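You operate a simulated robot arm through the tools that you are given. There is no shell and no other tool.

Carry out the task below with a simulated two-armed robot. There is one attempt and no reset: what you move stays moved.

Task
Stand the small jug in the drip tray, mop up the spill and put the blue funnel in its holder.
Fine: the jug first; the rag goes back. Set down upright: small jug.

The check looks at the end state, three seconds after you hand in, the way a careful person would. Anything else that was tipped, shoved, dropped, spilled or broken makes it a failure.

Robot
Two 7-joint arms with fingered hands on one trunk that stands fixed in place. Base frame: the origin is at the foot of the trunk, x ahead of it, y to its left, z up; the work surface is at about z = 800. Readings come in mm, degrees, newtons and seconds.
The left shoulder is at [30, 136, 1205], the right one opposite. Each reaches about 1253 mm from its shoulder. Payload 5 kg a hand.
The TCP of each hand is the grasp point between the finger pads, 42 mm short of the fingertips. In the tool frame z runs along the fingers and y along their closing line. The gripper opens to 208 mm; its body begins 119 mm behind the TCP. The gripper is a hand of 4 fingers: y runs from the thumb to the fingers, the wrist lies at [0, 0, -332] in the tool frame.
Orientation is told as [roll, pitch, yaw] about the base's x, y, z axes, in that order, counted from this pose: with the fingers straight down and closing along the base's y, the tool's x points along the base's -x, its y along +y and its z along -z.

Tools
- The arms move only by the tool play_rows. It takes "left_plan", "right_plan" or both (then of equal length, played together; a hand with none holds still); each is a list of rows, each a list of 6 numbers: the shift along the tool's x, y, z in mm, then the turn, a rotation vector about the tool's x, y, z in degrees. In form: [[dx, dy, dz, rx, ry, rz], ...]. A call has 1 to 20 rows; each row shifts and turns the commanded pose from where the row before left it, along the tool's axes as they then stand. Each row takes 0.2 s and may step no farther than 50 mm and 8.6 degrees from the row before; otherwise, the whole call is refused. A pose out of reach is approached as far as the arm can. The call stops where the force on the tool passes 40 N (or 10 N more than at its start, if that is more) or the arm is blocked; 0.2 s more then pass. In this call time passes only in rows, and 0.2 s behind the last. It gives the time, the measured TCP pose, the force on the tool (base axes), the opening and the grip force at its end, in the units of the frame above (readings bear some noise), with the torque about the TCP (base axes, N m) and any sound that the robot's microphone picked up.
- Cameras (640 x 400 px; columns grow to the right, rows downward): "scene" is now at [27.7, -45, 1940.9]; the picture's right is [-0.57, -0.82, 0.00], its down [-0.64, 0.44, -0.63] and it looks along [0.52, -0.36, -0.78] (base axes); focal length 341 px, centre (320, 200). "left" rides on the left gripper at [-101, 0, -145] in its tool frame; the picture's right is [0.00, -1.00, 0.00], its down [0.82, 0.00, -0.57] and it looks along [0.57, 0.00, 0.82] (tool axes); focal length 261 px, centre (320, 200). "right" rides on the right gripper at [101, 0, -145] in its tool frame; the picture's right is [0.00, 1.00, 0.00], its down [-0.82, 0.00, -0.57] and it looks along [-0.57, 0.00, 0.82] (tool axes); focal length 261 px, centre (320, 200). There is no depth. A picture from a camera that has moved, and an enlarged one, comes with that camera's place and axes in the base frame and with its lens. The place of the scene camera against the robot may be out by one fixed shift of up to 18 mm in any direction.
- snapshot(camera): a new picture of that camera. It takes no simulated time.
- slide_trunk(by): moves the trunk up (or, below 0, down) by that many mm; the arms and the scene camera ride with it, the base frame stays. It gives what a move gives, with no picture.
- move_fingers(finger1, finger2, finger3, thumb_bend, hand): sets how far each is bent, from 0 (flat) to 1 (curled in); at 0.3 the hand is open as for a grip, at 0.7 the pads meet at the TCP. One left out holds its place. A second passes; each finger stops where it meets its share of the squeeze, and holds until it gets a number again. It is the only way to open and close the hand. It gives what a move gives, with no picture; readings hold the bend of each and the force on the fingers (four entries, about 0 where the hand has none), thumb and palm.
- pan_tilt(pan, tilt): turns the head with the scene camera to pan (to the left, within 143 degrees either way) and tilt (down, from -29 to 69), counted from straight ahead of the robot. It gives what a move gives.
- close_up(camera, box): a new picture of the part [left, top, right, bottom] of that camera's present view, enlarged. It takes no simulated time.
- close_job(): hands the job in; it is judged then, once.

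Nothing tells you positions but the pictures and the camera data. Unless the task says otherwise, let go and move clear before handing in.

The tools are called as name(argument=value, ...) on one line, values as JSON. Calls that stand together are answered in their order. play_rows: Moves the arms, as the interface text tells. Its arguments: {"type":"object","properties":{"left_plan":{"type":"array","items":{"type":"array","items":{"type":"number"}}},"right_plan":{"type":"array","items":{"type":"array","items":{"type":"number"}}}},"required":[]} The other tools are called the same way: slide_trunk (by) moves the trunk up or down; move_fingers (finger1, finger2, finger3, thumb_bend, hand) moves the fingers one by one; pan_tilt (pan, tilt) turns the head that bears the scene camera; snapshot (camera) takes a picture; close_up (camera, box) takes an enlarged picture of a part of a camera's view; close_job () hands the job in.

At the start:

```text
time: 0.0
left_eef_pos: [546.9, -71.0, 1357.9]
left_tool_rot: [0.0, 0.0, 0.1]
left_force: [0.3, 0.8, 0.0]
left_moment: [0.03, 0.0, -0.02]
left_width: 207.8
left_grip_force: 0.2
left_shape: jaw
left_bend: [0.3, 0.3, 0.3, 0.3]
left_finger forces: [0.0, 0.1, 0.1, 0.2, 0.0, 0.0]
right_eef_pos: [511.7, -582.4, 1316.6]
right_tool_rot: [0.0, 0.0, 0.0]
right_force: [0.4, -0.2, -0.1]
right_moment: [-0.02, 0.0, 0.03]
right_width: 207.8
right_grip_force: 0.2
right_shape: jaw
right_bend: [0.3, 0.3, 0.3, 0.3]
right_finger forces: [0.0, 0.0, 0.1, 0.1, 0.0, 0.0]
trunk travel left (down, up): [-225.0, 265.0]
head pan, tilt (commanded): [-34.7, 51.1]
```

scene: 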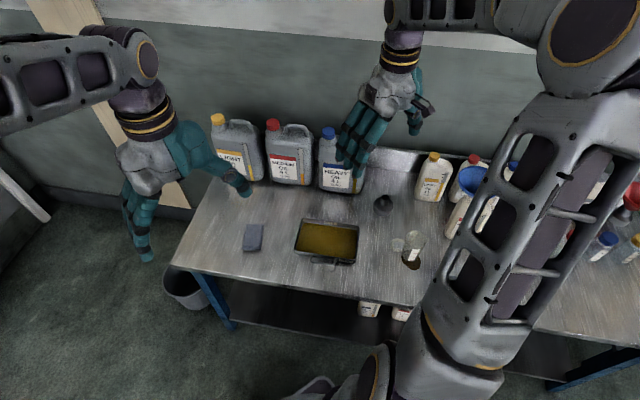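
right: 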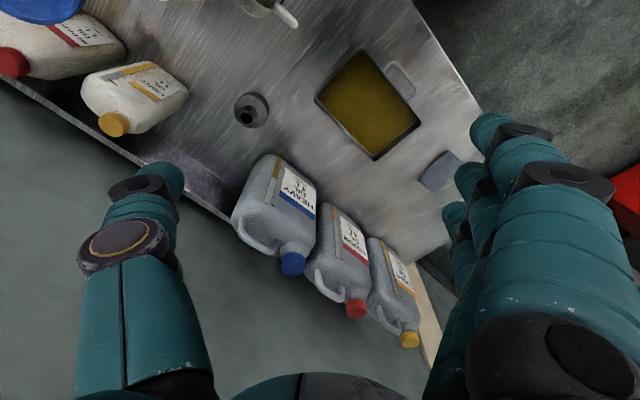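
left: 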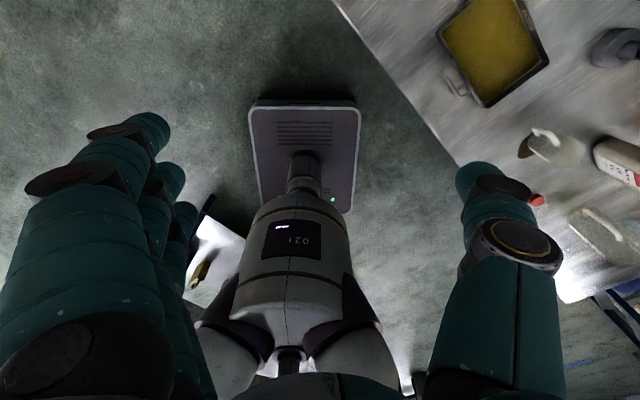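

I see a bench with three large jugs at the back, a tray with yellow-brown content, a blue-grey rag, a small clear jug near a dark spill, a dark holder and several bottles and funnels to the right. I'll look closer before moving anything.

close_up(camera="scene", box=[180, 100, 440, 300])

close_up(camera="scene", box=[360, 130, 640, 320])

close_up(camera="left", box=[400, 0, 640, 200])

close_up(camera="right", box=[160, 0, 480, 200])

```text
2.00 times, centred on (310, 200) of scene
camera zoom: at [27.7, -45.0, 1940.9], right [-0.57, -0.82, 0.0], down [-0.64, 0.44, -0.63], along [0.52, -0.36, -0.78], focal length 683 px, centre (340, 200)
```

zoom: 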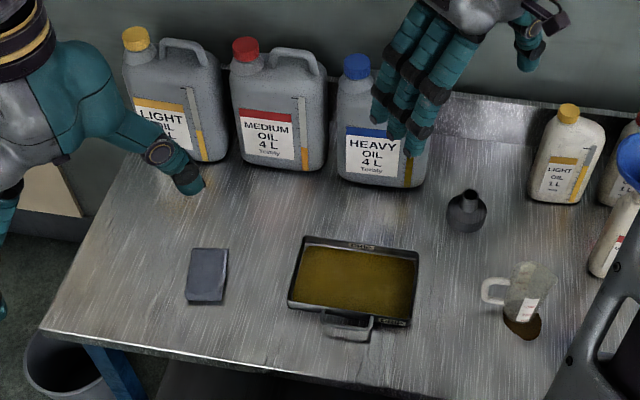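

```text
2.11 times, centred on (500, 225) of scene
camera zoom: at [27.7, -45.0, 1940.9], right [-0.57, -0.82, 0.0], down [-0.64, 0.44, -0.63], along [0.52, -0.36, -0.78], focal length 719 px, centre (-59, 147)
```

zoom: 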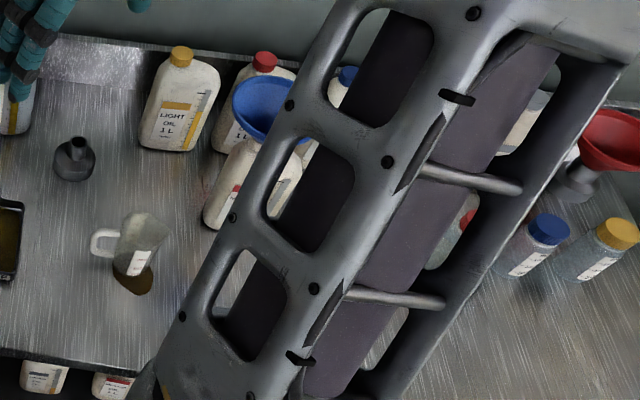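

```text
2.00 times, centred on (520, 100) of left
camera zoom: at [647.6, -70.4, 1501.7], right [0.0, -1.0, 0.0], down [-0.82, 0.0, 0.57], along [-0.57, 0.0, -0.82], focal length 521 px, centre (-80, 400)
```

zoom: 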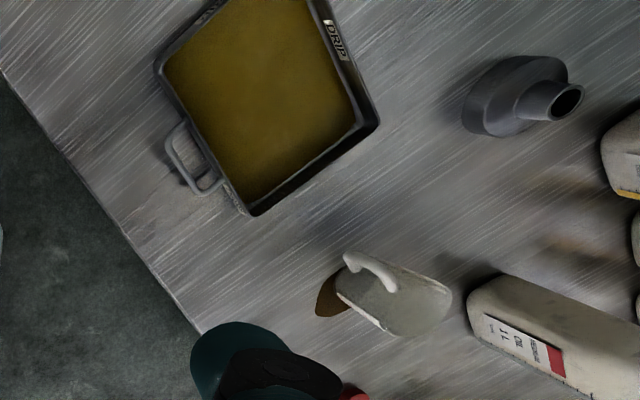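

```text
2.00 times, centred on (320, 100) of right
camera zoom: at [411.3, -582.2, 1461.5], right [0.0, 1.0, 0.0], down [0.82, 0.0, 0.57], along [0.57, 0.0, -0.82], focal length 521 px, centre (320, 400)
```

zoom: 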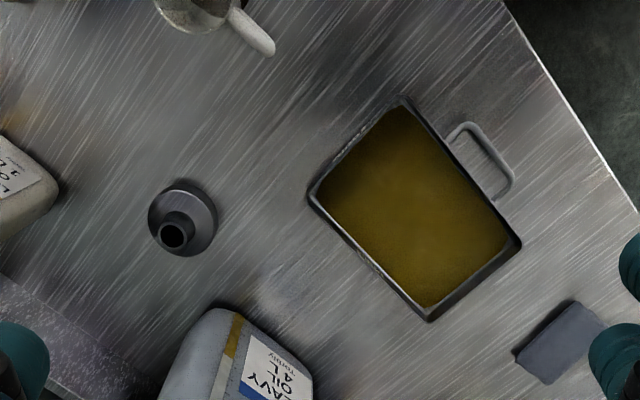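

I take the dark pot to be the funnel holder near (600, -765), the drip tray near (600, -480), the rag near (778, -245), the small jug near (346, -675) with the spill beside it, and the blue funnel on a bottle near (410, -1020). I'll turn the head to see the part hidden behind the arm.

pan_tilt(pan=-75, tilt=50)

snapshot(camera="scene")

```text
time: 1.1
left_eef_pos: [546.8, -71.4, 1357.7]
left_tool_rot: [0.0, 0.0, 0.0]
left_force: [0.0, -0.4, -0.6]
left_moment: [0.02, 0.0, 0.02]
left_width: 207.7
left_grip_force: 0.1
left_shape: jaw
left_bend: [0.3, 0.3, 0.3, 0.3]
left_finger forces: [0.0, 0.1, 0.1, 0.0, 0.0, 0.0]
right_eef_pos: [511.1, -583.3, 1317.0]
right_tool_rot: [0.0, 0.0, 0.0]
right_force: [-0.2, 0.3, 0.2]
right_moment: [-0.02, 0.02, -0.02]
right_width: 207.7
right_grip_force: 0.0
right_shape: jaw
right_bend: [0.3, 0.3, 0.3, 0.3]
right_finger forces: [0.1, 0.1, 0.1, 0.0, 0.1, 0.1]
trunk travel left (down, up): [-225.0, 265.0]
head pan, tilt (commanded): [-75.0, 50.0]
```

```text
taken
camera scene: at [-14.7, -76.1, 1942.3], right [-0.97, -0.26, 0.0], down [-0.2, 0.74, -0.64], along [0.17, -0.62, -0.77], focal length 341 px, centre (320, 200)
```

scene: 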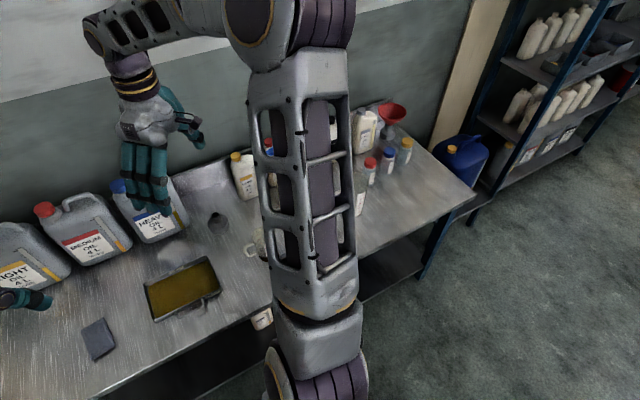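

The right upper arm hides the middle of the bench, and the bench runs at about 45° to the base axes. I'll bring the right hand back a little and yaw it -90° so its own camera looks at the jug and the funnel.

play_rows(right_plan=[[33, 23, 0, 0, 0, 0], [33, 23, 0, 0, 0, 0], [33, 23, 0, 0, 0, 0], [33, 23, 0, 0, 0, 0], [0, 0, 0, 0, 0, 7.5], [0, 0, 0, 0, 0, 7.5], [0, 0, 0, 0, 0, 7.5], [0, 0, 0, 0, 0, 7.5], [0, 0, 0, 0, 0, 7.5], [0, 0, 0, 0, 0, 7.5], [0, 0, 0, 0, 0, 7.5], [0, 0, 0, 0, 0, 7.5], [0, 0, 0, 0, 0, 7.5], [0, 0, 0, 0, 0, 7.5], [0, 0, 0, 0, 0, 7.5], [0, 0, 0, 0, 0, 7.5]])

snapshot(camera="right")

snapshot(camera="scene")

```text
time: 4.5
left_eef_pos: [546.5, -71.4, 1357.2]
left_tool_rot: [0.0, -0.1, 0.0]
left_force: [-0.5, -0.1, -0.3]
left_moment: [0.01, 0.0, -0.01]
left_width: 208.0
left_grip_force: 0.1
left_shape: jaw
left_bend: [0.3, 0.3, 0.3, 0.3]
left_finger forces: [0.0, 0.1, 0.0, 0.0, 0.0, 0.0]
right_eef_pos: [378.8, -490.6, 1316.2]
right_tool_rot: [0.0, -0.1, -90.0]
right_force: [0.3, -0.1, 0.2]
right_moment: [-0.03, -0.04, 0.01]
right_width: 207.8
right_grip_force: 0.1
right_shape: jaw
right_bend: [0.3, 0.3, 0.3, 0.3]
right_finger forces: [0.0, 0.0, 0.1, 0.1, 0.0, 0.1]
trunk travel left (down, up): [-225.0, 265.0]
head pan, tilt (commanded): [-75.0, 50.0]
```

```text
taken
camera right: at [380.1, -390.4, 1461.8], right [1.0, -0.01, 0.0], down [-0.01, -0.82, 0.57], along [0.0, -0.57, -0.82], focal length 261 px, centre (320, 200)
```

right: 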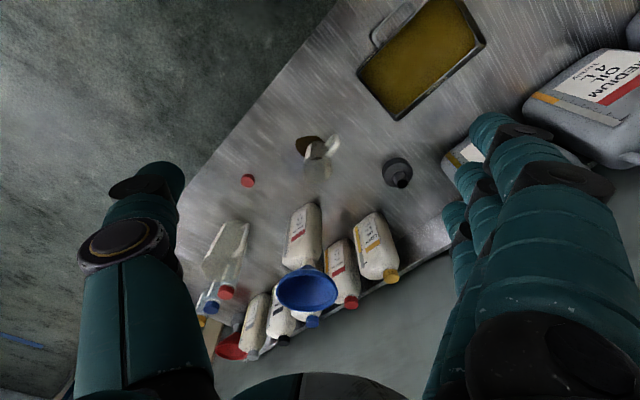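

```text
taken
camera scene: at [-15.0, -76.0, 1942.3], right [-0.97, -0.26, 0.0], down [-0.2, 0.74, -0.64], along [0.17, -0.62, -0.77], focal length 341 px, centre (320, 200)
```

scene: 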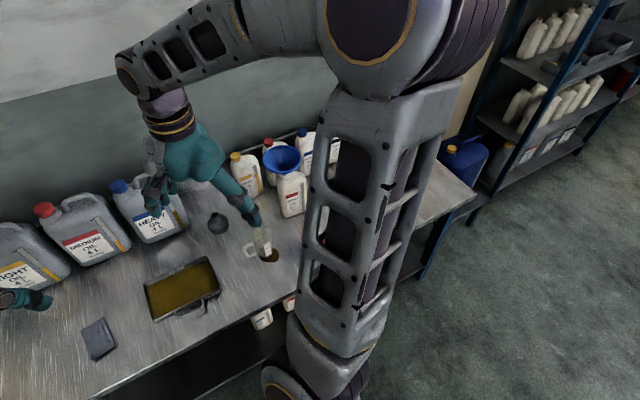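

close_up(camera="right", box=[180, 100, 440, 370])

close_up(camera="scene", box=[180, 120, 350, 290])

close_up(camera="right", box=[270, 110, 420, 210])

close_up(camera="scene", box=[60, 230, 240, 370])

```text
1.48 times, centred on (310, 235) of right
camera zoom: at [380.1, -390.4, 1461.8], right [1.0, -0.01, 0.0], down [-0.01, -0.82, 0.57], along [0.0, -0.57, -0.82], focal length 386 px, centre (335, 148)
```

zoom: 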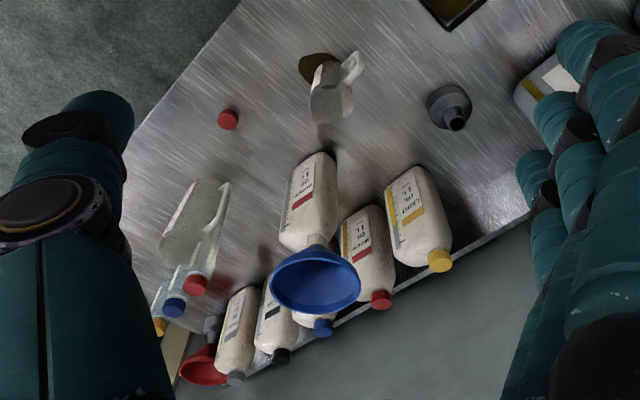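

```text
2.35 times, centred on (265, 205) of scene
camera zoom: at [-15.0, -76.0, 1942.3], right [-0.97, -0.26, 0.0], down [-0.2, 0.74, -0.64], along [0.17, -0.62, -0.77], focal length 803 px, centre (449, 188)
```

zoom: 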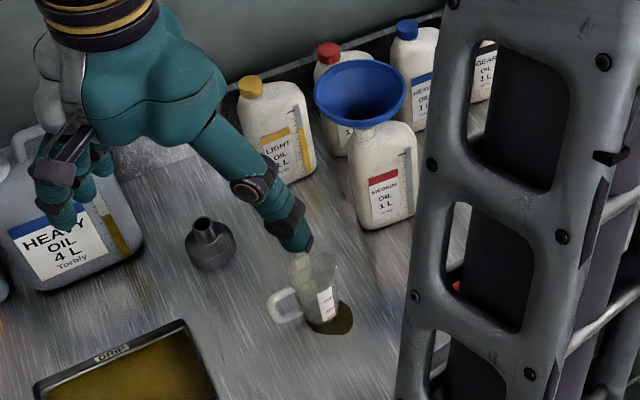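

```text
4.00 times, centred on (345, 160) of right
camera zoom: at [380.1, -390.4, 1461.8], right [1.0, -0.01, 0.0], down [-0.01, -0.82, 0.57], along [0.0, -0.57, -0.82], focal length 1043 px, centre (220, 360)
```

zoom: 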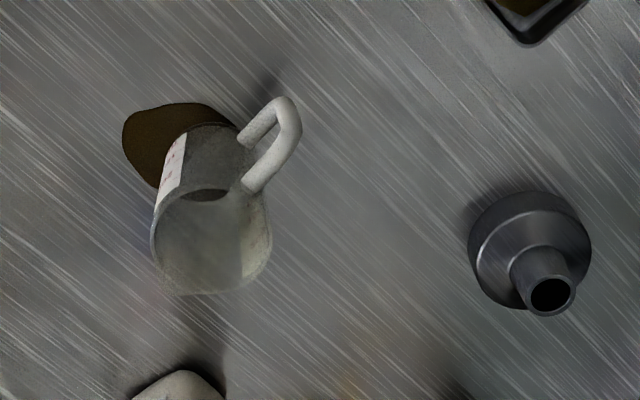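

```text
2.86 times, centred on (150, 300) of scene
camera zoom: at [-15.0, -76.0, 1942.3], right [-0.97, -0.26, 0.0], down [-0.2, 0.74, -0.64], along [0.17, -0.62, -0.77], focal length 975 px, centre (806, -86)
```

zoom: 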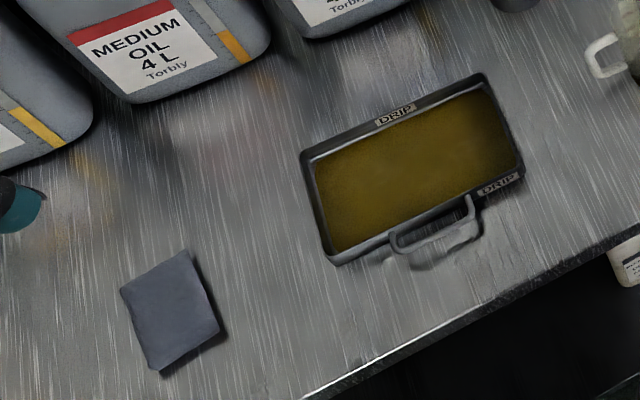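

The jug stands upright near (375, -681), about 120 mm tall, with its handle pointing along the bench towards the tray. The tray centre is about (591, -466), the holder (600, -750), and the blue funnel sits in the front 1 L bottle with its rim near (348, -909, 1085). I'll bring the right hand above the jug with its closing line square to the handle.

play_rows(right_plan=[[-27, 0, 29.5, 0, 0, 0], [-27, 0, 29.5, 0, 0, 0], [-27, 0, 29.5, 0, 0, 0], [-27, -1, 29.5, 0, 0, 0], [-27, -1, 29.5, 0, 0, 0], [-27, -1, 29.5, 0, 0, 0], [-28, -1, 29.5, 0, 0, 0], [0, 0, 0, 0, 0, 7], [0, 0, 0, 0, 0, 7], [0, 0, 0, 0, 0, 7], [0, 0, 0, 0, 0, 7], [0, 0, 0, 0, 0, 7], [0, 0, 0, 0, 0, 7]])

snapshot(camera="right")

snapshot(camera="scene")

```text
time: 7.3
left_eef_pos: [547.4, -71.3, 1357.8]
left_tool_rot: [0.0, 0.0, 0.1]
left_force: [-0.9, 0.3, 0.5]
left_moment: [0.0, 0.01, -0.03]
left_width: 207.8
left_grip_force: 0.1
left_shape: jaw
left_bend: [0.3, 0.3, 0.3, 0.3]
left_finger forces: [0.0, 0.1, 0.2, 0.0, 0.1, 0.1]
right_eef_pos: [375.6, -681.0, 1110.2]
right_tool_rot: [0.0, 0.1, -132.1]
right_force: [0.1, 0.8, 0.8]
right_moment: [0.02, -0.02, -0.02]
right_width: 207.9
right_grip_force: 0.1
right_shape: jaw
right_bend: [0.3, 0.3, 0.3, 0.3]
right_finger forces: [0.0, 0.0, 0.0, 0.0, 0.0, 0.0]
trunk travel left (down, up): [-225.0, 265.0]
head pan, tilt (commanded): [-75.0, 50.0]
```

```text
taken
camera right: at [443.7, -606.7, 1255.2], right [0.74, -0.67, 0.0], down [-0.55, -0.61, 0.57], along [-0.39, -0.42, -0.82], focal length 261 px, centre (320, 200)
```

right: 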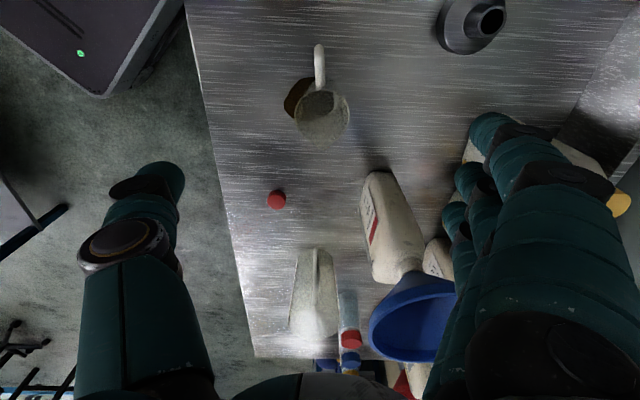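

```text
taken
camera scene: at [-14.9, -75.8, 1942.4], right [-0.97, -0.26, 0.0], down [-0.2, 0.74, -0.64], along [0.17, -0.62, -0.77], focal length 341 px, centre (320, 200)
```

scene: 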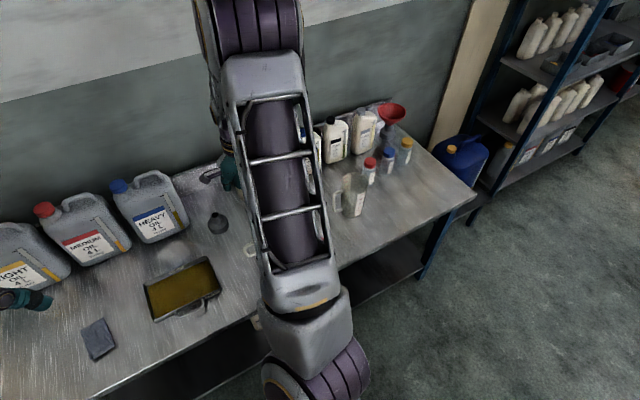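

The hand is above the jug. I'll zoom in to measure its rim and base from here.

close_up(camera="right", box=[260, 30, 390, 170])

close_up(camera="right", box=[250, 150, 490, 370])

close_up(camera="scene", box=[300, 90, 440, 230])

```text
2.86 times, centred on (325, 100) of right
camera zoom: at [443.7, -606.7, 1255.2], right [0.74, -0.67, 0.0], down [-0.55, -0.61, 0.57], along [-0.39, -0.42, -0.82], focal length 745 px, centre (306, 486)
```

zoom: 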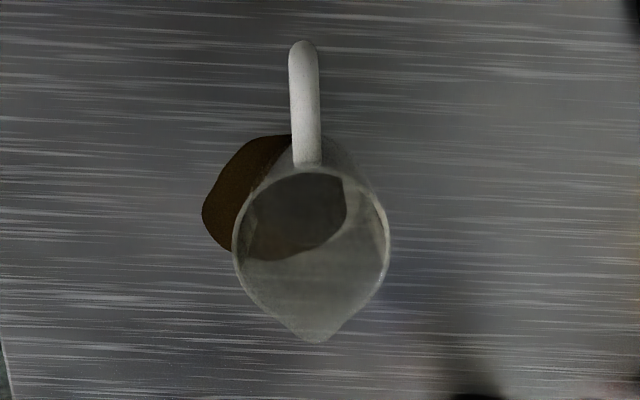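

```text
1.82 times, centred on (370, 260) of right
camera zoom: at [443.7, -606.7, 1255.2], right [0.74, -0.67, 0.0], down [-0.55, -0.61, 0.57], along [-0.39, -0.42, -0.82], focal length 474 px, centre (229, 91)
```

zoom: 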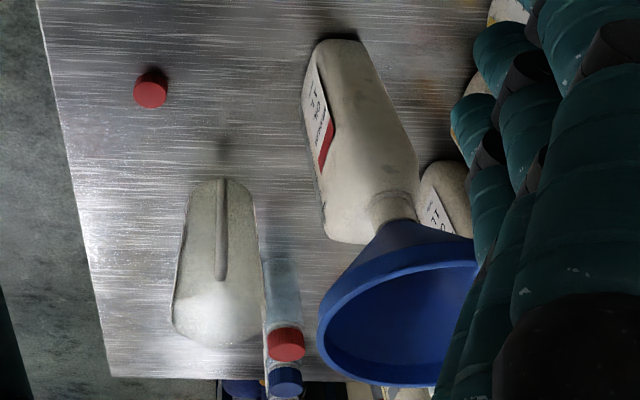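

```text
2.86 times, centred on (370, 160) of scene
camera zoom: at [-14.9, -75.8, 1942.4], right [-0.97, -0.26, 0.0], down [-0.2, 0.74, -0.64], along [0.17, -0.62, -0.77], focal length 975 px, centre (177, 314)
```

zoom: 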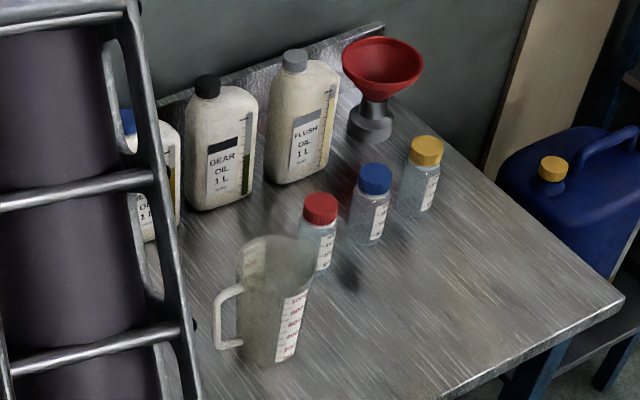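

The small jug lies right under the hand: axis within a few mm of the tool axis, rim near z 920, handle along tool +x. There is a second, larger jug farther right that I leave alone. I'll lower straight down with the hand open.

play_rows(right_plan=[[-1, 2, 30, 0, 0, 0], [-1, 0, 30, 0, 0, 0], [0, 0, 30, 0, 0, 0], [0, 0, 30, 0, 0, 0], [0, 0, 30, 0, 0, 0], [0, 0, 30, 0, 0, 0], [0, 0, 20, 0, 0, 0], [0, 0, 20, 0, 0, 0]])

snapshot(camera="right")

```text
time: 9.1
left_eef_pos: [547.9, -71.4, 1357.3]
left_tool_rot: [-0.1, 0.1, 0.0]
left_force: [-0.4, -0.1, 0.5]
left_moment: [0.03, 0.03, 0.01]
left_width: 207.9
left_grip_force: 0.1
left_shape: jaw
left_bend: [0.3, 0.3, 0.3, 0.3]
left_finger forces: [0.0, 0.0, 0.0, 0.1, 0.0, 0.1]
right_eef_pos: [376.8, -684.9, 891.1]
right_tool_rot: [0.0, 0.1, -132.0]
right_force: [0.1, -1.0, -0.1]
right_moment: [0.08, 0.06, 0.02]
right_width: 207.7
right_grip_force: 0.1
right_shape: jaw
right_bend: [0.3, 0.3, 0.3, 0.3]
right_finger forces: [0.1, 0.0, 0.0, 0.0, 0.1, 0.0]
trunk travel left (down, up): [-225.0, 265.0]
head pan, tilt (commanded): [-75.0, 50.0]
```

```text
taken
camera right: at [445.7, -609.9, 1035.4], right [0.74, -0.67, 0.0], down [-0.55, -0.61, 0.57], along [-0.38, -0.42, -0.82], focal length 261 px, centre (320, 200)
```

right: 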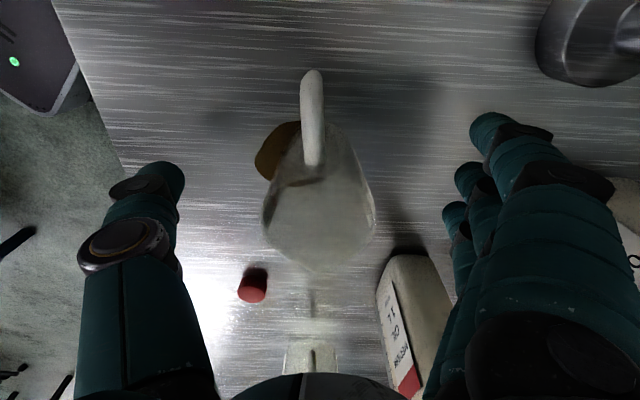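

The jug is centred between the thumb and fingers. I'll lower a little further to mid-body height and close gently.

play_rows(right_plan=[[2, 0, 11, 0, 0, 0], [2, 0, 11, 0, 0, 0]])

move_fingers(hand="right", finger1=0.5, finger2=0.5, finger3=0.5, thumb_bend=0.5)

snapshot(camera="right")

```text
time: 9.7
left_eef_pos: [546.9, -72.0, 1357.8]
left_tool_rot: [0.0, 0.0, 0.0]
left_force: [-0.6, -0.5, -0.8]
left_moment: [-0.01, -0.02, -0.01]
left_width: 207.9
left_grip_force: 0.0
left_shape: jaw
left_bend: [0.3, 0.3, 0.3, 0.3]
left_finger forces: [0.0, 0.0, 0.0, 0.0, 0.0, 0.1]
right_eef_pos: [377.5, -681.9, 869.6]
right_tool_rot: [0.0, 0.0, -132.1]
right_force: [-0.4, 0.0, 0.0]
right_moment: [-0.03, 0.02, 0.0]
right_width: 207.6
right_grip_force: 0.1
right_shape: jaw
right_bend: [0.3, 0.3, 0.3, 0.3]
right_finger forces: [0.1, 0.1, 0.1, 0.1, 0.0, 0.0]
trunk travel left (down, up): [-225.0, 265.0]
head pan, tilt (commanded): [-75.0, 50.0]
```

```text
time: 10.7
left_eef_pos: [547.2, -70.9, 1356.3]
left_tool_rot: [0.1, 0.0, 0.0]
left_force: [0.6, 0.0, -0.4]
left_moment: [-0.02, 0.01, -0.01]
left_width: 207.8
left_grip_force: 0.0
left_shape: jaw
left_bend: [0.3, 0.3, 0.3, 0.3]
left_finger forces: [0.1, 0.1, 0.0, 0.1, 0.1, 0.0]
right_eef_pos: [377.7, -682.0, 868.1]
right_tool_rot: [0.0, 0.0, -132.0]
right_force: [0.0, 0.0, 0.0]
right_moment: [0.01, -0.03, -0.03]
right_width: 121.7
right_grip_force: 0.2
right_shape: fingers
right_bend: [0.5, 0.5, 0.5, 0.5]
right_finger forces: [0.0, 0.1, 0.1, 0.0, 0.0, 0.0]
trunk travel left (down, up): [-225.0, 265.0]
head pan, tilt (commanded): [-75.0, 50.0]
```

```text
taken
camera right: at [446.8, -606.2, 1013.4], right [0.74, -0.67, 0.0], down [-0.55, -0.61, 0.57], along [-0.38, -0.42, -0.82], focal length 261 px, centre (320, 200)
```

right: 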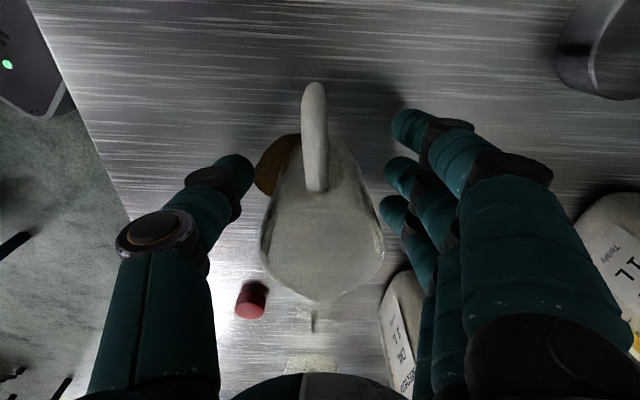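

The fingers straddle the jug evenly and clear the handle. I'll close until they meet their share of the squeeze.

move_fingers(hand="right", finger1=0.68, finger2=0.68, finger3=0.68, thumb_bend=0.68)

snapshot(camera="right")

```text
time: 11.7
left_eef_pos: [547.5, -70.3, 1357.7]
left_tool_rot: [0.0, 0.1, 0.0]
left_force: [-0.2, 0.9, 0.3]
left_moment: [0.02, 0.0, -0.03]
left_width: 207.4
left_grip_force: 0.2
left_shape: jaw
left_bend: [0.3, 0.3, 0.3, 0.3]
left_finger forces: [0.0, 0.0, 0.0, 0.0, 0.1, 0.0]
right_eef_pos: [379.1, -680.7, 868.7]
right_tool_rot: [0.0, 0.0, -131.9]
right_force: [-0.9, 0.5, -0.7]
right_moment: [-0.03, -0.01, -0.01]
right_width: 54.9
right_grip_force: 20.2
right_shape: fingers
right_bend: [0.68, 0.57, 0.59, 0.63]
right_finger forces: [0.0, 9.5, 10.1, 0.0, 20.9, 0.0]
trunk travel left (down, up): [-225.0, 265.0]
head pan, tilt (commanded): [-75.0, 50.0]
```

```text
taken
camera right: at [446.9, -606.2, 1013.3], right [0.74, -0.67, 0.0], down [-0.55, -0.61, 0.57], along [-0.38, -0.42, -0.82], focal length 261 px, centre (320, 200)
```

right: 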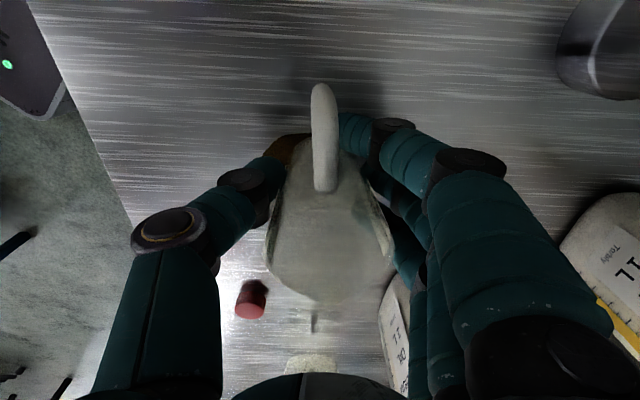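

Two fingers and the thumb hold the body with about 20 N; the third finger sits free beside the handle. I'll lift 80 mm straight up and check before carrying.

play_rows(right_plan=[[0, 0, -5, 0, 0, 0], [0, 0, -10, 0, 0, 0], [0, 0, -15, 0, 0, 0], [0, 0, -20, 0, 0, 0], [0, 0, -20, 0, 0, 0], [0, 0, -10, 0, 0, 0]])

snapshot(camera="right")

snapshot(camera="scene")

```text
time: 13.1
left_eef_pos: [546.7, -70.1, 1357.6]
left_tool_rot: [0.0, 0.0, 0.0]
left_force: [1.0, 0.3, -0.9]
left_moment: [0.0, 0.03, 0.01]
left_width: 207.6
left_grip_force: 0.0
left_shape: jaw
left_bend: [0.3, 0.3, 0.3, 0.3]
left_finger forces: [0.1, 0.1, 0.0, 0.0, 0.0, 0.0]
right_eef_pos: [377.2, -680.1, 947.5]
right_tool_rot: [-0.1, 0.0, -132.0]
right_force: [-0.6, 0.0, -1.3]
right_moment: [0.0, -0.02, 0.01]
right_width: 54.7
right_grip_force: 20.2
right_shape: fingers
right_bend: [0.68, 0.57, 0.59, 0.63]
right_finger forces: [0.0, 9.4, 10.1, 0.1, 20.8, 0.0]
trunk travel left (down, up): [-225.0, 265.0]
head pan, tilt (commanded): [-75.0, 50.0]
```

```text
taken
camera right: at [447.0, -605.8, 1091.9], right [0.74, -0.67, 0.0], down [-0.55, -0.61, 0.57], along [-0.39, -0.42, -0.82], focal length 261 px, centre (320, 200)
```

right: 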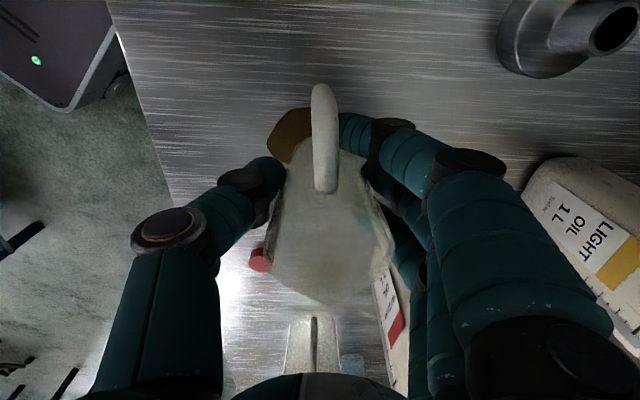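

```text
taken
camera scene: at [-14.6, -76.2, 1942.3], right [-0.97, -0.26, 0.0], down [-0.2, 0.74, -0.64], along [0.17, -0.62, -0.77], focal length 341 px, centre (320, 200)
```

scene: 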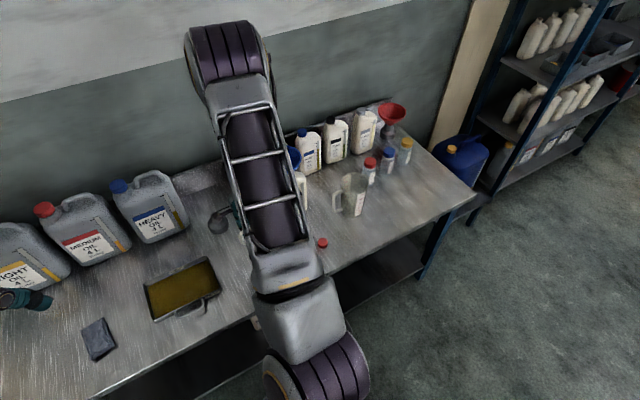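

The jug is up and steady. I'll carry it along the bench to above the tray, keeping it level.

play_rows(right_plan=[[10, 0.6, -2, 0, 0, 0], [20, 1.1, -2, 0, 0, 0], [24, 1.3, 0, 0, 0, 0], [24, 1.3, 0, 0, 0, 0], [24, 1.3, 0, 0, 0, 0], [24, 1.3, 0, 0, 0, 0], [24, 1.3, 0, 0, 0, 0], [24, 1.3, 0, 0, 0, 0], [24, 1.3, 0, 0, 0, 0], [24, 1.3, 0, 0, 0, 0], [24, 1.3, 0, 0, 0, 0], [20, 1.1, 0, 0, 0, 0], [12, 0.7, 0, 0, 0, 0], [8, 0.4, 0, 0, 0, 0], [0, 0, 0, 0, 0, 0]])

snapshot(camera="right")

snapshot(camera="scene")

```text
time: 16.3
left_eef_pos: [547.5, -70.3, 1357.4]
left_tool_rot: [0.0, -0.1, 0.0]
left_force: [-0.4, -0.1, -0.2]
left_moment: [0.01, 0.01, -0.01]
left_width: 207.6
left_grip_force: 0.2
left_shape: jaw
left_bend: [0.3, 0.3, 0.3, 0.3]
left_finger forces: [0.0, 0.0, 0.0, 0.0, 0.0, 0.0]
right_eef_pos: [581.4, -478.2, 953.1]
right_tool_rot: [0.0, 0.0, -132.0]
right_force: [0.1, -0.3, -0.4]
right_moment: [0.02, 0.01, 0.0]
right_width: 54.9
right_grip_force: 20.6
right_shape: fingers
right_bend: [0.68, 0.57, 0.59, 0.63]
right_finger forces: [0.1, 9.6, 10.2, 0.1, 20.7, 0.1]
trunk travel left (down, up): [-225.0, 265.0]
head pan, tilt (commanded): [-75.0, 50.0]
```

```text
taken
camera right: at [649.8, -402.7, 1097.4], right [0.74, -0.67, 0.0], down [-0.55, -0.61, 0.57], along [-0.38, -0.42, -0.82], focal length 261 px, centre (320, 200)
```

right: 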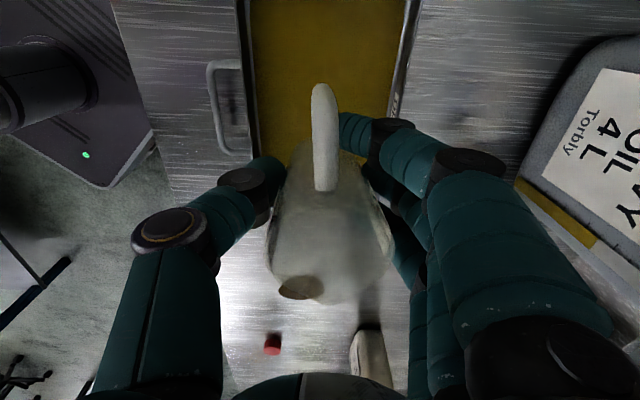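

```text
taken
camera scene: at [-14.8, -76.3, 1942.3], right [-0.97, -0.26, 0.0], down [-0.2, 0.74, -0.64], along [0.17, -0.62, -0.77], focal length 341 px, centre (320, 200)
```

scene: 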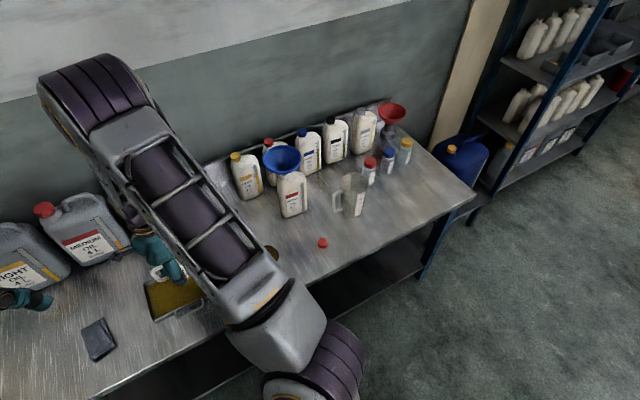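

The jug hangs over the tray middle with the handle along its length. I'll lower it to just above the floor of the tray.

play_rows(right_plan=[[0, 1, 15, 0, 0, 0], [0, 1, 15, 0, 0, 0], [0, 0, 15, 0, 0, 0], [0, 0, 12, 0, 0, 0], [0, 0, 10, 0, 0, 0], [0, 0, 5, 0, 0, 0]])

snapshot(camera="right")

close_up(camera="scene", box=[100, 200, 260, 330])

```text
time: 17.7
left_eef_pos: [547.9, -70.7, 1357.5]
left_tool_rot: [0.0, -0.1, 0.1]
left_force: [-0.1, 0.3, 0.3]
left_moment: [-0.02, -0.01, 0.02]
left_width: 208.0
left_grip_force: 0.0
left_shape: jaw
left_bend: [0.3, 0.3, 0.3, 0.3]
left_finger forces: [0.0, 0.0, 0.0, 0.0, 0.1, 0.1]
right_eef_pos: [583.0, -478.7, 878.2]
right_tool_rot: [0.0, 0.0, -132.0]
right_force: [0.3, 0.5, 0.8]
right_moment: [-0.03, -0.01, 0.03]
right_width: 54.9
right_grip_force: 19.7
right_shape: fingers
right_bend: [0.68, 0.57, 0.59, 0.63]
right_finger forces: [0.0, 9.7, 10.3, 0.0, 20.8, 0.0]
trunk travel left (down, up): [-225.0, 265.0]
head pan, tilt (commanded): [-75.0, 50.0]
```

```text
taken
camera right: at [652.6, -404.0, 1024.4], right [0.74, -0.67, 0.0], down [-0.55, -0.61, 0.57], along [-0.38, -0.42, -0.82], focal length 261 px, centre (320, 200)
```

right: 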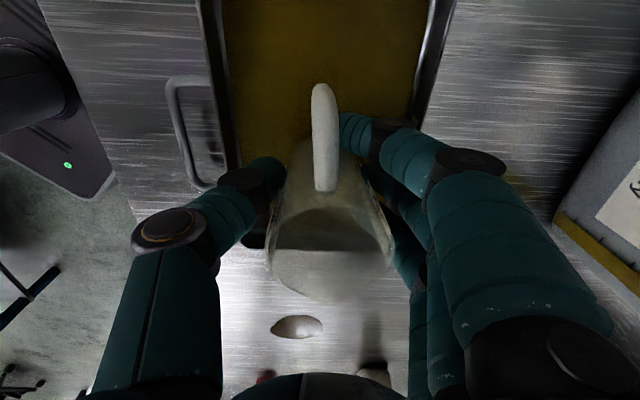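

```text
3.08 times, centred on (180, 265) of scene
camera zoom: at [-14.7, -76.2, 1942.3], right [-0.97, -0.26, 0.0], down [-0.2, 0.74, -0.64], along [0.17, -0.62, -0.77], focal length 1050 px, centre (751, 0)
```

zoom: 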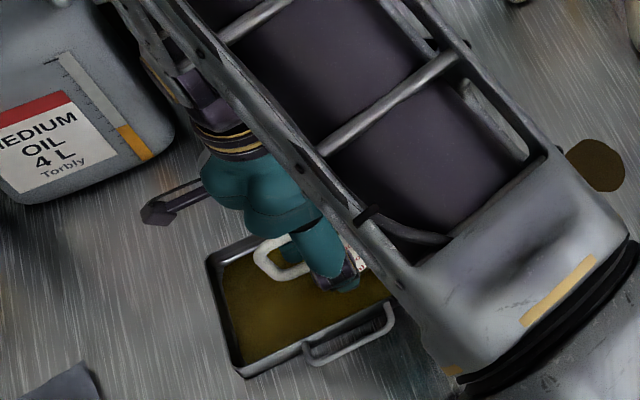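

The jug is well inside the tray walls, with about 6 mm to go. I'll step down gently and watch the force.

play_rows(right_plan=[[0, 0, 2, 0, 0, 0], [0, 0, 2, 0, 0, 0]])

```text
time: 18.3
left_eef_pos: [547.4, -69.7, 1357.4]
left_tool_rot: [0.0, 0.0, 0.0]
left_force: [-0.1, 0.4, 0.1]
left_moment: [0.0, 0.0, -0.01]
left_width: 207.7
left_grip_force: 0.1
left_shape: jaw
left_bend: [0.3, 0.3, 0.3, 0.3]
left_finger forces: [0.0, 0.0, 0.0, 0.0, 0.0, 0.0]
right_eef_pos: [581.5, -479.3, 877.2]
right_tool_rot: [0.0, 0.0, -131.9]
right_force: [0.1, -0.5, -0.1]
right_moment: [0.03, 0.02, 0.01]
right_width: 54.9
right_grip_force: 20.4
right_shape: fingers
right_bend: [0.68, 0.57, 0.59, 0.63]
right_finger forces: [0.0, 9.6, 10.5, 0.0, 20.6, 0.0]
trunk travel left (down, up): [-225.0, 265.0]
head pan, tilt (commanded): [-75.0, 50.0]
```

play_rows(right_plan=[[0, 0, 1.5, 0, 0, 0], [0, 0, 1.5, 0, 0, 0]])

```text
time: 18.9
left_eef_pos: [546.0, -71.6, 1358.5]
left_tool_rot: [0.0, -0.1, 0.0]
left_force: [0.7, -0.7, 0.0]
left_moment: [0.0, -0.01, 0.02]
left_width: 207.7
left_grip_force: 0.2
left_shape: jaw
left_bend: [0.3, 0.3, 0.3, 0.3]
left_finger forces: [0.0, 0.0, 0.1, 0.0, 0.0, 0.0]
right_eef_pos: [582.8, -479.6, 873.1]
right_tool_rot: [-0.1, 0.0, -132.1]
right_force: [-1.0, -0.4, -0.6]
right_moment: [0.01, 0.0, 0.03]
right_width: 54.8
right_grip_force: 20.0
right_shape: fingers
right_bend: [0.68, 0.57, 0.59, 0.63]
right_finger forces: [0.0, 9.6, 10.4, 0.0, 20.8, 0.0]
trunk travel left (down, up): [-225.0, 265.0]
head pan, tilt (commanded): [-75.0, 50.0]
```

No contact yet at z 873. I'll continue in small steps.

play_rows(right_plan=[[0, 0, 1, 0, 0, 0], [0, 0, 1, 0, 0, 0]])

```text
time: 19.5
left_eef_pos: [546.3, -70.8, 1358.1]
left_tool_rot: [0.0, 0.0, 0.1]
left_force: [-0.5, 0.6, 0.5]
left_moment: [-0.01, -0.04, -0.02]
left_width: 207.8
left_grip_force: 0.1
left_shape: jaw
left_bend: [0.3, 0.3, 0.3, 0.3]
left_finger forces: [0.0, 0.0, 0.0, 0.2, 0.0, 0.0]
right_eef_pos: [582.6, -480.0, 873.2]
right_tool_rot: [0.0, 0.0, -132.0]
right_force: [0.5, -0.2, 0.9]
right_moment: [-0.01, -0.04, 0.01]
right_width: 54.8
right_grip_force: 20.2
right_shape: fingers
right_bend: [0.68, 0.57, 0.59, 0.63]
right_finger forces: [0.0, 9.6, 10.4, 0.1, 20.8, 0.1]
trunk travel left (down, up): [-225.0, 265.0]
head pan, tilt (commanded): [-75.0, 50.0]
```

play_rows(right_plan=[[0, 0, 1, 0, 0, 0], [0, 0, 0, 0, 0, 0]])

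close_up(camera="right", box=[200, 60, 440, 320])

```text
time: 20.1
left_eef_pos: [545.6, -71.6, 1358.8]
left_tool_rot: [0.0, -0.1, 0.0]
left_force: [0.8, 0.3, 0.4]
left_moment: [0.0, 0.01, -0.01]
left_width: 208.0
left_grip_force: 0.1
left_shape: jaw
left_bend: [0.3, 0.3, 0.3, 0.3]
left_finger forces: [0.0, 0.0, 0.0, 0.0, 0.0, 0.0]
right_eef_pos: [583.9, -480.6, 871.4]
right_tool_rot: [0.0, 0.0, -132.0]
right_force: [-1.2, -0.1, 10.4]
right_moment: [-0.36, -0.14, -0.02]
right_width: 54.8
right_grip_force: 21.8
right_shape: fingers
right_bend: [0.68, 0.57, 0.59, 0.63]
right_finger forces: [0.0, 9.7, 11.0, 0.0, 22.3, 0.1]
trunk travel left (down, up): [-225.0, 265.0]
head pan, tilt (commanded): [-75.0, 50.0]
```

```text
1.54 times, centred on (320, 190) of right
camera zoom: at [651.6, -404.8, 1016.1], right [0.74, -0.67, 0.0], down [-0.55, -0.61, 0.57], along [-0.38, -0.42, -0.82], focal length 401 px, centre (320, 215)
```

zoom: 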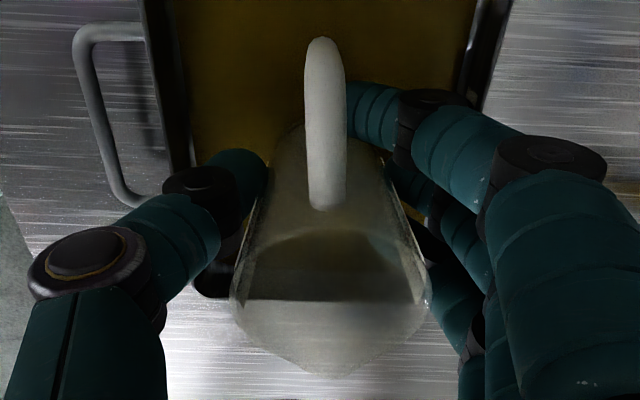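

The floor of the tray took the jug: 10 N upward at TCP z 871. I'll open just enough to let go, staying inside the tray walls.

move_fingers(hand="right", finger1=0.52, finger2=0.52, finger3=0.53, thumb_bend=0.57)

close_up(camera="right", box=[200, 60, 440, 320])

```text
time: 21.1
left_eef_pos: [545.9, -71.0, 1357.6]
left_tool_rot: [0.0, 0.0, 0.0]
left_force: [-0.1, 0.1, 0.9]
left_moment: [0.01, -0.02, 0.0]
left_width: 207.3
left_grip_force: 0.0
left_shape: jaw
left_bend: [0.3, 0.3, 0.3, 0.3]
left_finger forces: [0.0, 0.0, 0.1, 0.1, 0.1, 0.0]
right_eef_pos: [583.9, -479.9, 871.2]
right_tool_rot: [0.1, 0.0, -131.9]
right_force: [-0.3, -0.2, 0.5]
right_moment: [0.0, -0.04, -0.01]
right_width: 99.5
right_grip_force: 0.0
right_shape: fingers
right_bend: [0.52, 0.52, 0.53, 0.56]
right_finger forces: [0.0, 0.0, 0.0, 0.0, 0.0, 0.0]
trunk travel left (down, up): [-225.0, 265.0]
head pan, tilt (commanded): [-75.0, 50.0]
```

```text
1.54 times, centred on (320, 190) of right
camera zoom: at [651.7, -404.9, 1015.4], right [0.74, -0.67, 0.0], down [-0.55, -0.61, 0.57], along [-0.38, -0.42, -0.82], focal length 401 px, centre (320, 215)
```

zoom: 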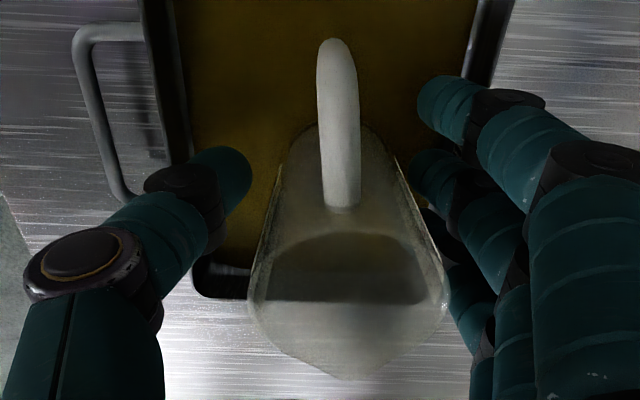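

The jug stands free in the tray. I'll rise 14 mm, open further, then lift clear.

play_rows(right_plan=[[0, 1, -4, 0, 0, 0], [0, 1, -5, 0, 0, 0], [0, 0, -5, 0, 0, 0]])

move_fingers(hand="right", finger1=0.42, finger2=0.42, finger3=0.42, thumb_bend=0.5)

close_up(camera="right", box=[200, 60, 440, 320])

```text
time: 21.9
left_eef_pos: [546.9, -71.1, 1358.0]
left_tool_rot: [0.1, 0.0, 0.1]
left_force: [0.2, -0.1, -0.1]
left_moment: [-0.01, -0.02, -0.01]
left_width: 207.8
left_grip_force: 0.0
left_shape: jaw
left_bend: [0.3, 0.3, 0.3, 0.3]
left_finger forces: [0.0, 0.0, 0.0, 0.0, 0.1, 0.0]
right_eef_pos: [582.5, -480.0, 883.7]
right_tool_rot: [0.0, 0.0, -132.0]
right_force: [0.1, 0.8, 0.2]
right_moment: [-0.01, -0.04, -0.03]
right_width: 99.3
right_grip_force: 0.0
right_shape: fingers
right_bend: [0.52, 0.52, 0.53, 0.56]
right_finger forces: [0.0, 0.0, 0.0, 0.0, 0.0, 0.1]
trunk travel left (down, up): [-225.0, 265.0]
head pan, tilt (commanded): [-75.0, 50.0]
```

```text
time: 22.9
left_eef_pos: [546.8, -71.5, 1357.4]
left_tool_rot: [0.0, 0.0, 0.0]
left_force: [1.1, -0.3, -0.1]
left_moment: [0.0, 0.0, 0.03]
left_width: 208.0
left_grip_force: 0.0
left_shape: jaw
left_bend: [0.3, 0.3, 0.3, 0.3]
left_finger forces: [0.1, 0.0, 0.0, 0.1, 0.0, 0.1]
right_eef_pos: [584.6, -480.9, 882.8]
right_tool_rot: [-0.1, -0.1, -132.0]
right_force: [-0.5, 0.1, -0.1]
right_moment: [0.01, 0.0, 0.01]
right_width: 140.4
right_grip_force: 0.1
right_shape: fingers
right_bend: [0.42, 0.42, 0.42, 0.5]
right_finger forces: [0.0, 0.0, 0.1, 0.0, 0.1, 0.0]
trunk travel left (down, up): [-225.0, 265.0]
head pan, tilt (commanded): [-75.0, 50.0]
```

```text
1.54 times, centred on (320, 190) of right
camera zoom: at [652.7, -406.4, 1028.2], right [0.74, -0.67, 0.0], down [-0.55, -0.61, 0.57], along [-0.38, -0.42, -0.82], focal length 401 px, centre (320, 215)
```

zoom: 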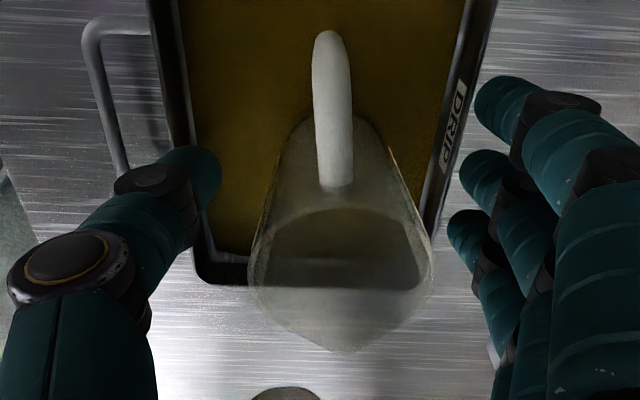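

The hand is clear on both sides. I'll lift straight up and look at how the jug stands.

play_rows(right_plan=[[0, 2, -15, 0, 0, 0], [0, 2, -20, 0, 0, 0], [0, 0, -30, 0, 0, 0], [0, 0, -40, 0, 0, 0], [0, 0, -40, 0, 0, 0], [0, 0, -40, 0, 0, 0], [0, 0, -40, 0, 0, 0], [0, 0, -40, 0, 0, 0]])

snapshot(camera="right")

snapshot(camera="scene")

snapshot(camera="left")

```text
time: 24.7
left_eef_pos: [545.5, -70.0, 1358.9]
left_tool_rot: [0.0, 0.0, -0.1]
left_force: [0.1, 0.0, -0.3]
left_moment: [-0.05, -0.09, 0.01]
left_width: 207.9
left_grip_force: 0.1
left_shape: jaw
left_bend: [0.3, 0.3, 0.3, 0.3]
left_finger forces: [0.0, 0.0, 0.0, 0.0, 0.0, 0.1]
right_eef_pos: [585.8, -479.7, 1152.2]
right_tool_rot: [0.0, 0.0, -132.1]
right_force: [-1.1, -0.4, 0.4]
right_moment: [-0.03, -0.11, -0.02]
right_width: 140.5
right_grip_force: 0.1
right_shape: fingers
right_bend: [0.42, 0.42, 0.42, 0.5]
right_finger forces: [0.0, 0.0, 0.1, 0.0, 0.1, 0.0]
trunk travel left (down, up): [-225.0, 265.0]
head pan, tilt (commanded): [-75.0, 50.0]
```

```text
taken
camera right: at [654.5, -405.7, 1296.1], right [0.74, -0.67, 0.0], down [-0.55, -0.61, 0.57], along [-0.39, -0.42, -0.82], focal length 261 px, centre (320, 200)
```

right: 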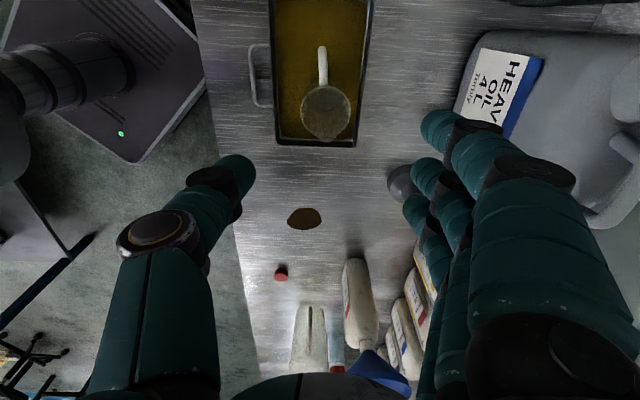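

```text
taken
camera scene: at [-16.3, -75.3, 1942.4], right [-0.97, -0.26, 0.0], down [-0.2, 0.74, -0.64], along [0.17, -0.62, -0.77], focal length 341 px, centre (320, 200)
```

scene: 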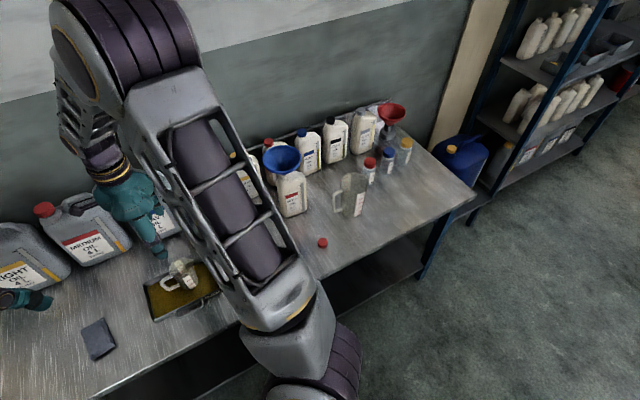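

```text
taken
camera left: at [646.4, -69.6, 1502.4], right [0.0, -1.0, 0.0], down [-0.82, 0.0, 0.57], along [-0.57, 0.0, -0.82], focal length 261 px, centre (320, 200)
```

left: 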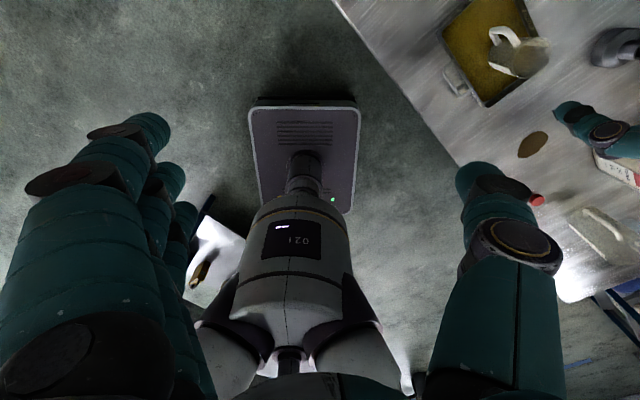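

close_up(camera="right", box=[250, 0, 390, 150])

close_up(camera="scene", box=[60, 230, 240, 370])

close_up(camera="right", box=[240, 160, 420, 300])

```text
2.67 times, centred on (320, 75) of right
camera zoom: at [654.5, -405.7, 1296.1], right [0.74, -0.67, 0.0], down [-0.55, -0.61, 0.57], along [-0.39, -0.42, -0.82], focal length 695 px, centre (320, 533)
```

zoom: 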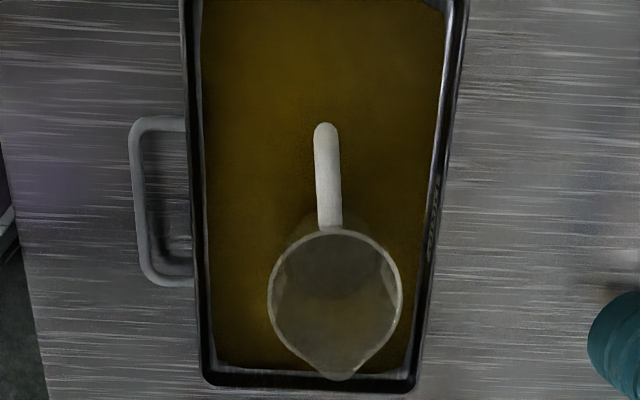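

```text
2.86 times, centred on (150, 300) of scene
camera zoom: at [-16.3, -75.3, 1942.4], right [-0.97, -0.26, 0.0], down [-0.2, 0.74, -0.64], along [0.17, -0.62, -0.77], focal length 975 px, centre (806, -86)
```

zoom: 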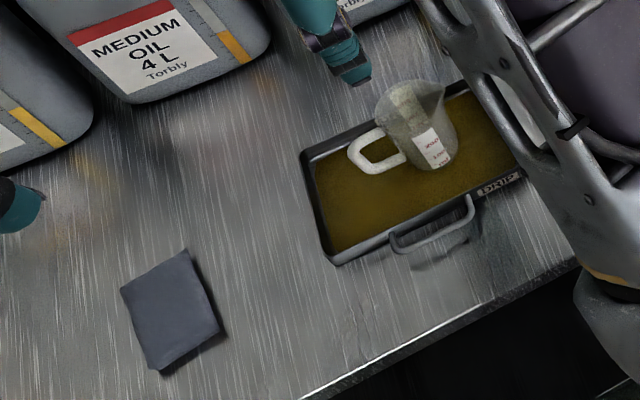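

```text
2.86 times, centred on (330, 230) of right
camera zoom: at [654.5, -405.7, 1296.1], right [0.74, -0.67, 0.0], down [-0.55, -0.61, 0.57], along [-0.39, -0.42, -0.82], focal length 745 px, centre (291, 114)
```

zoom: 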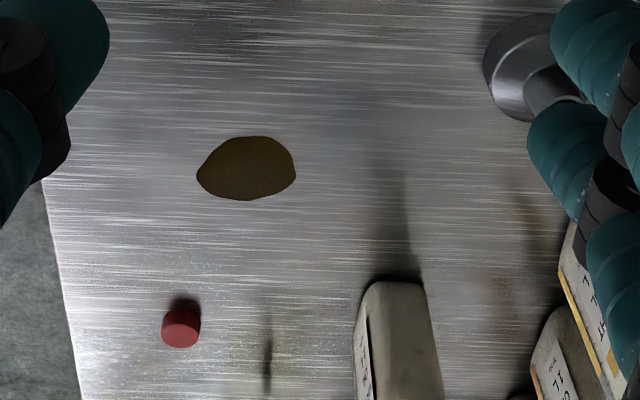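

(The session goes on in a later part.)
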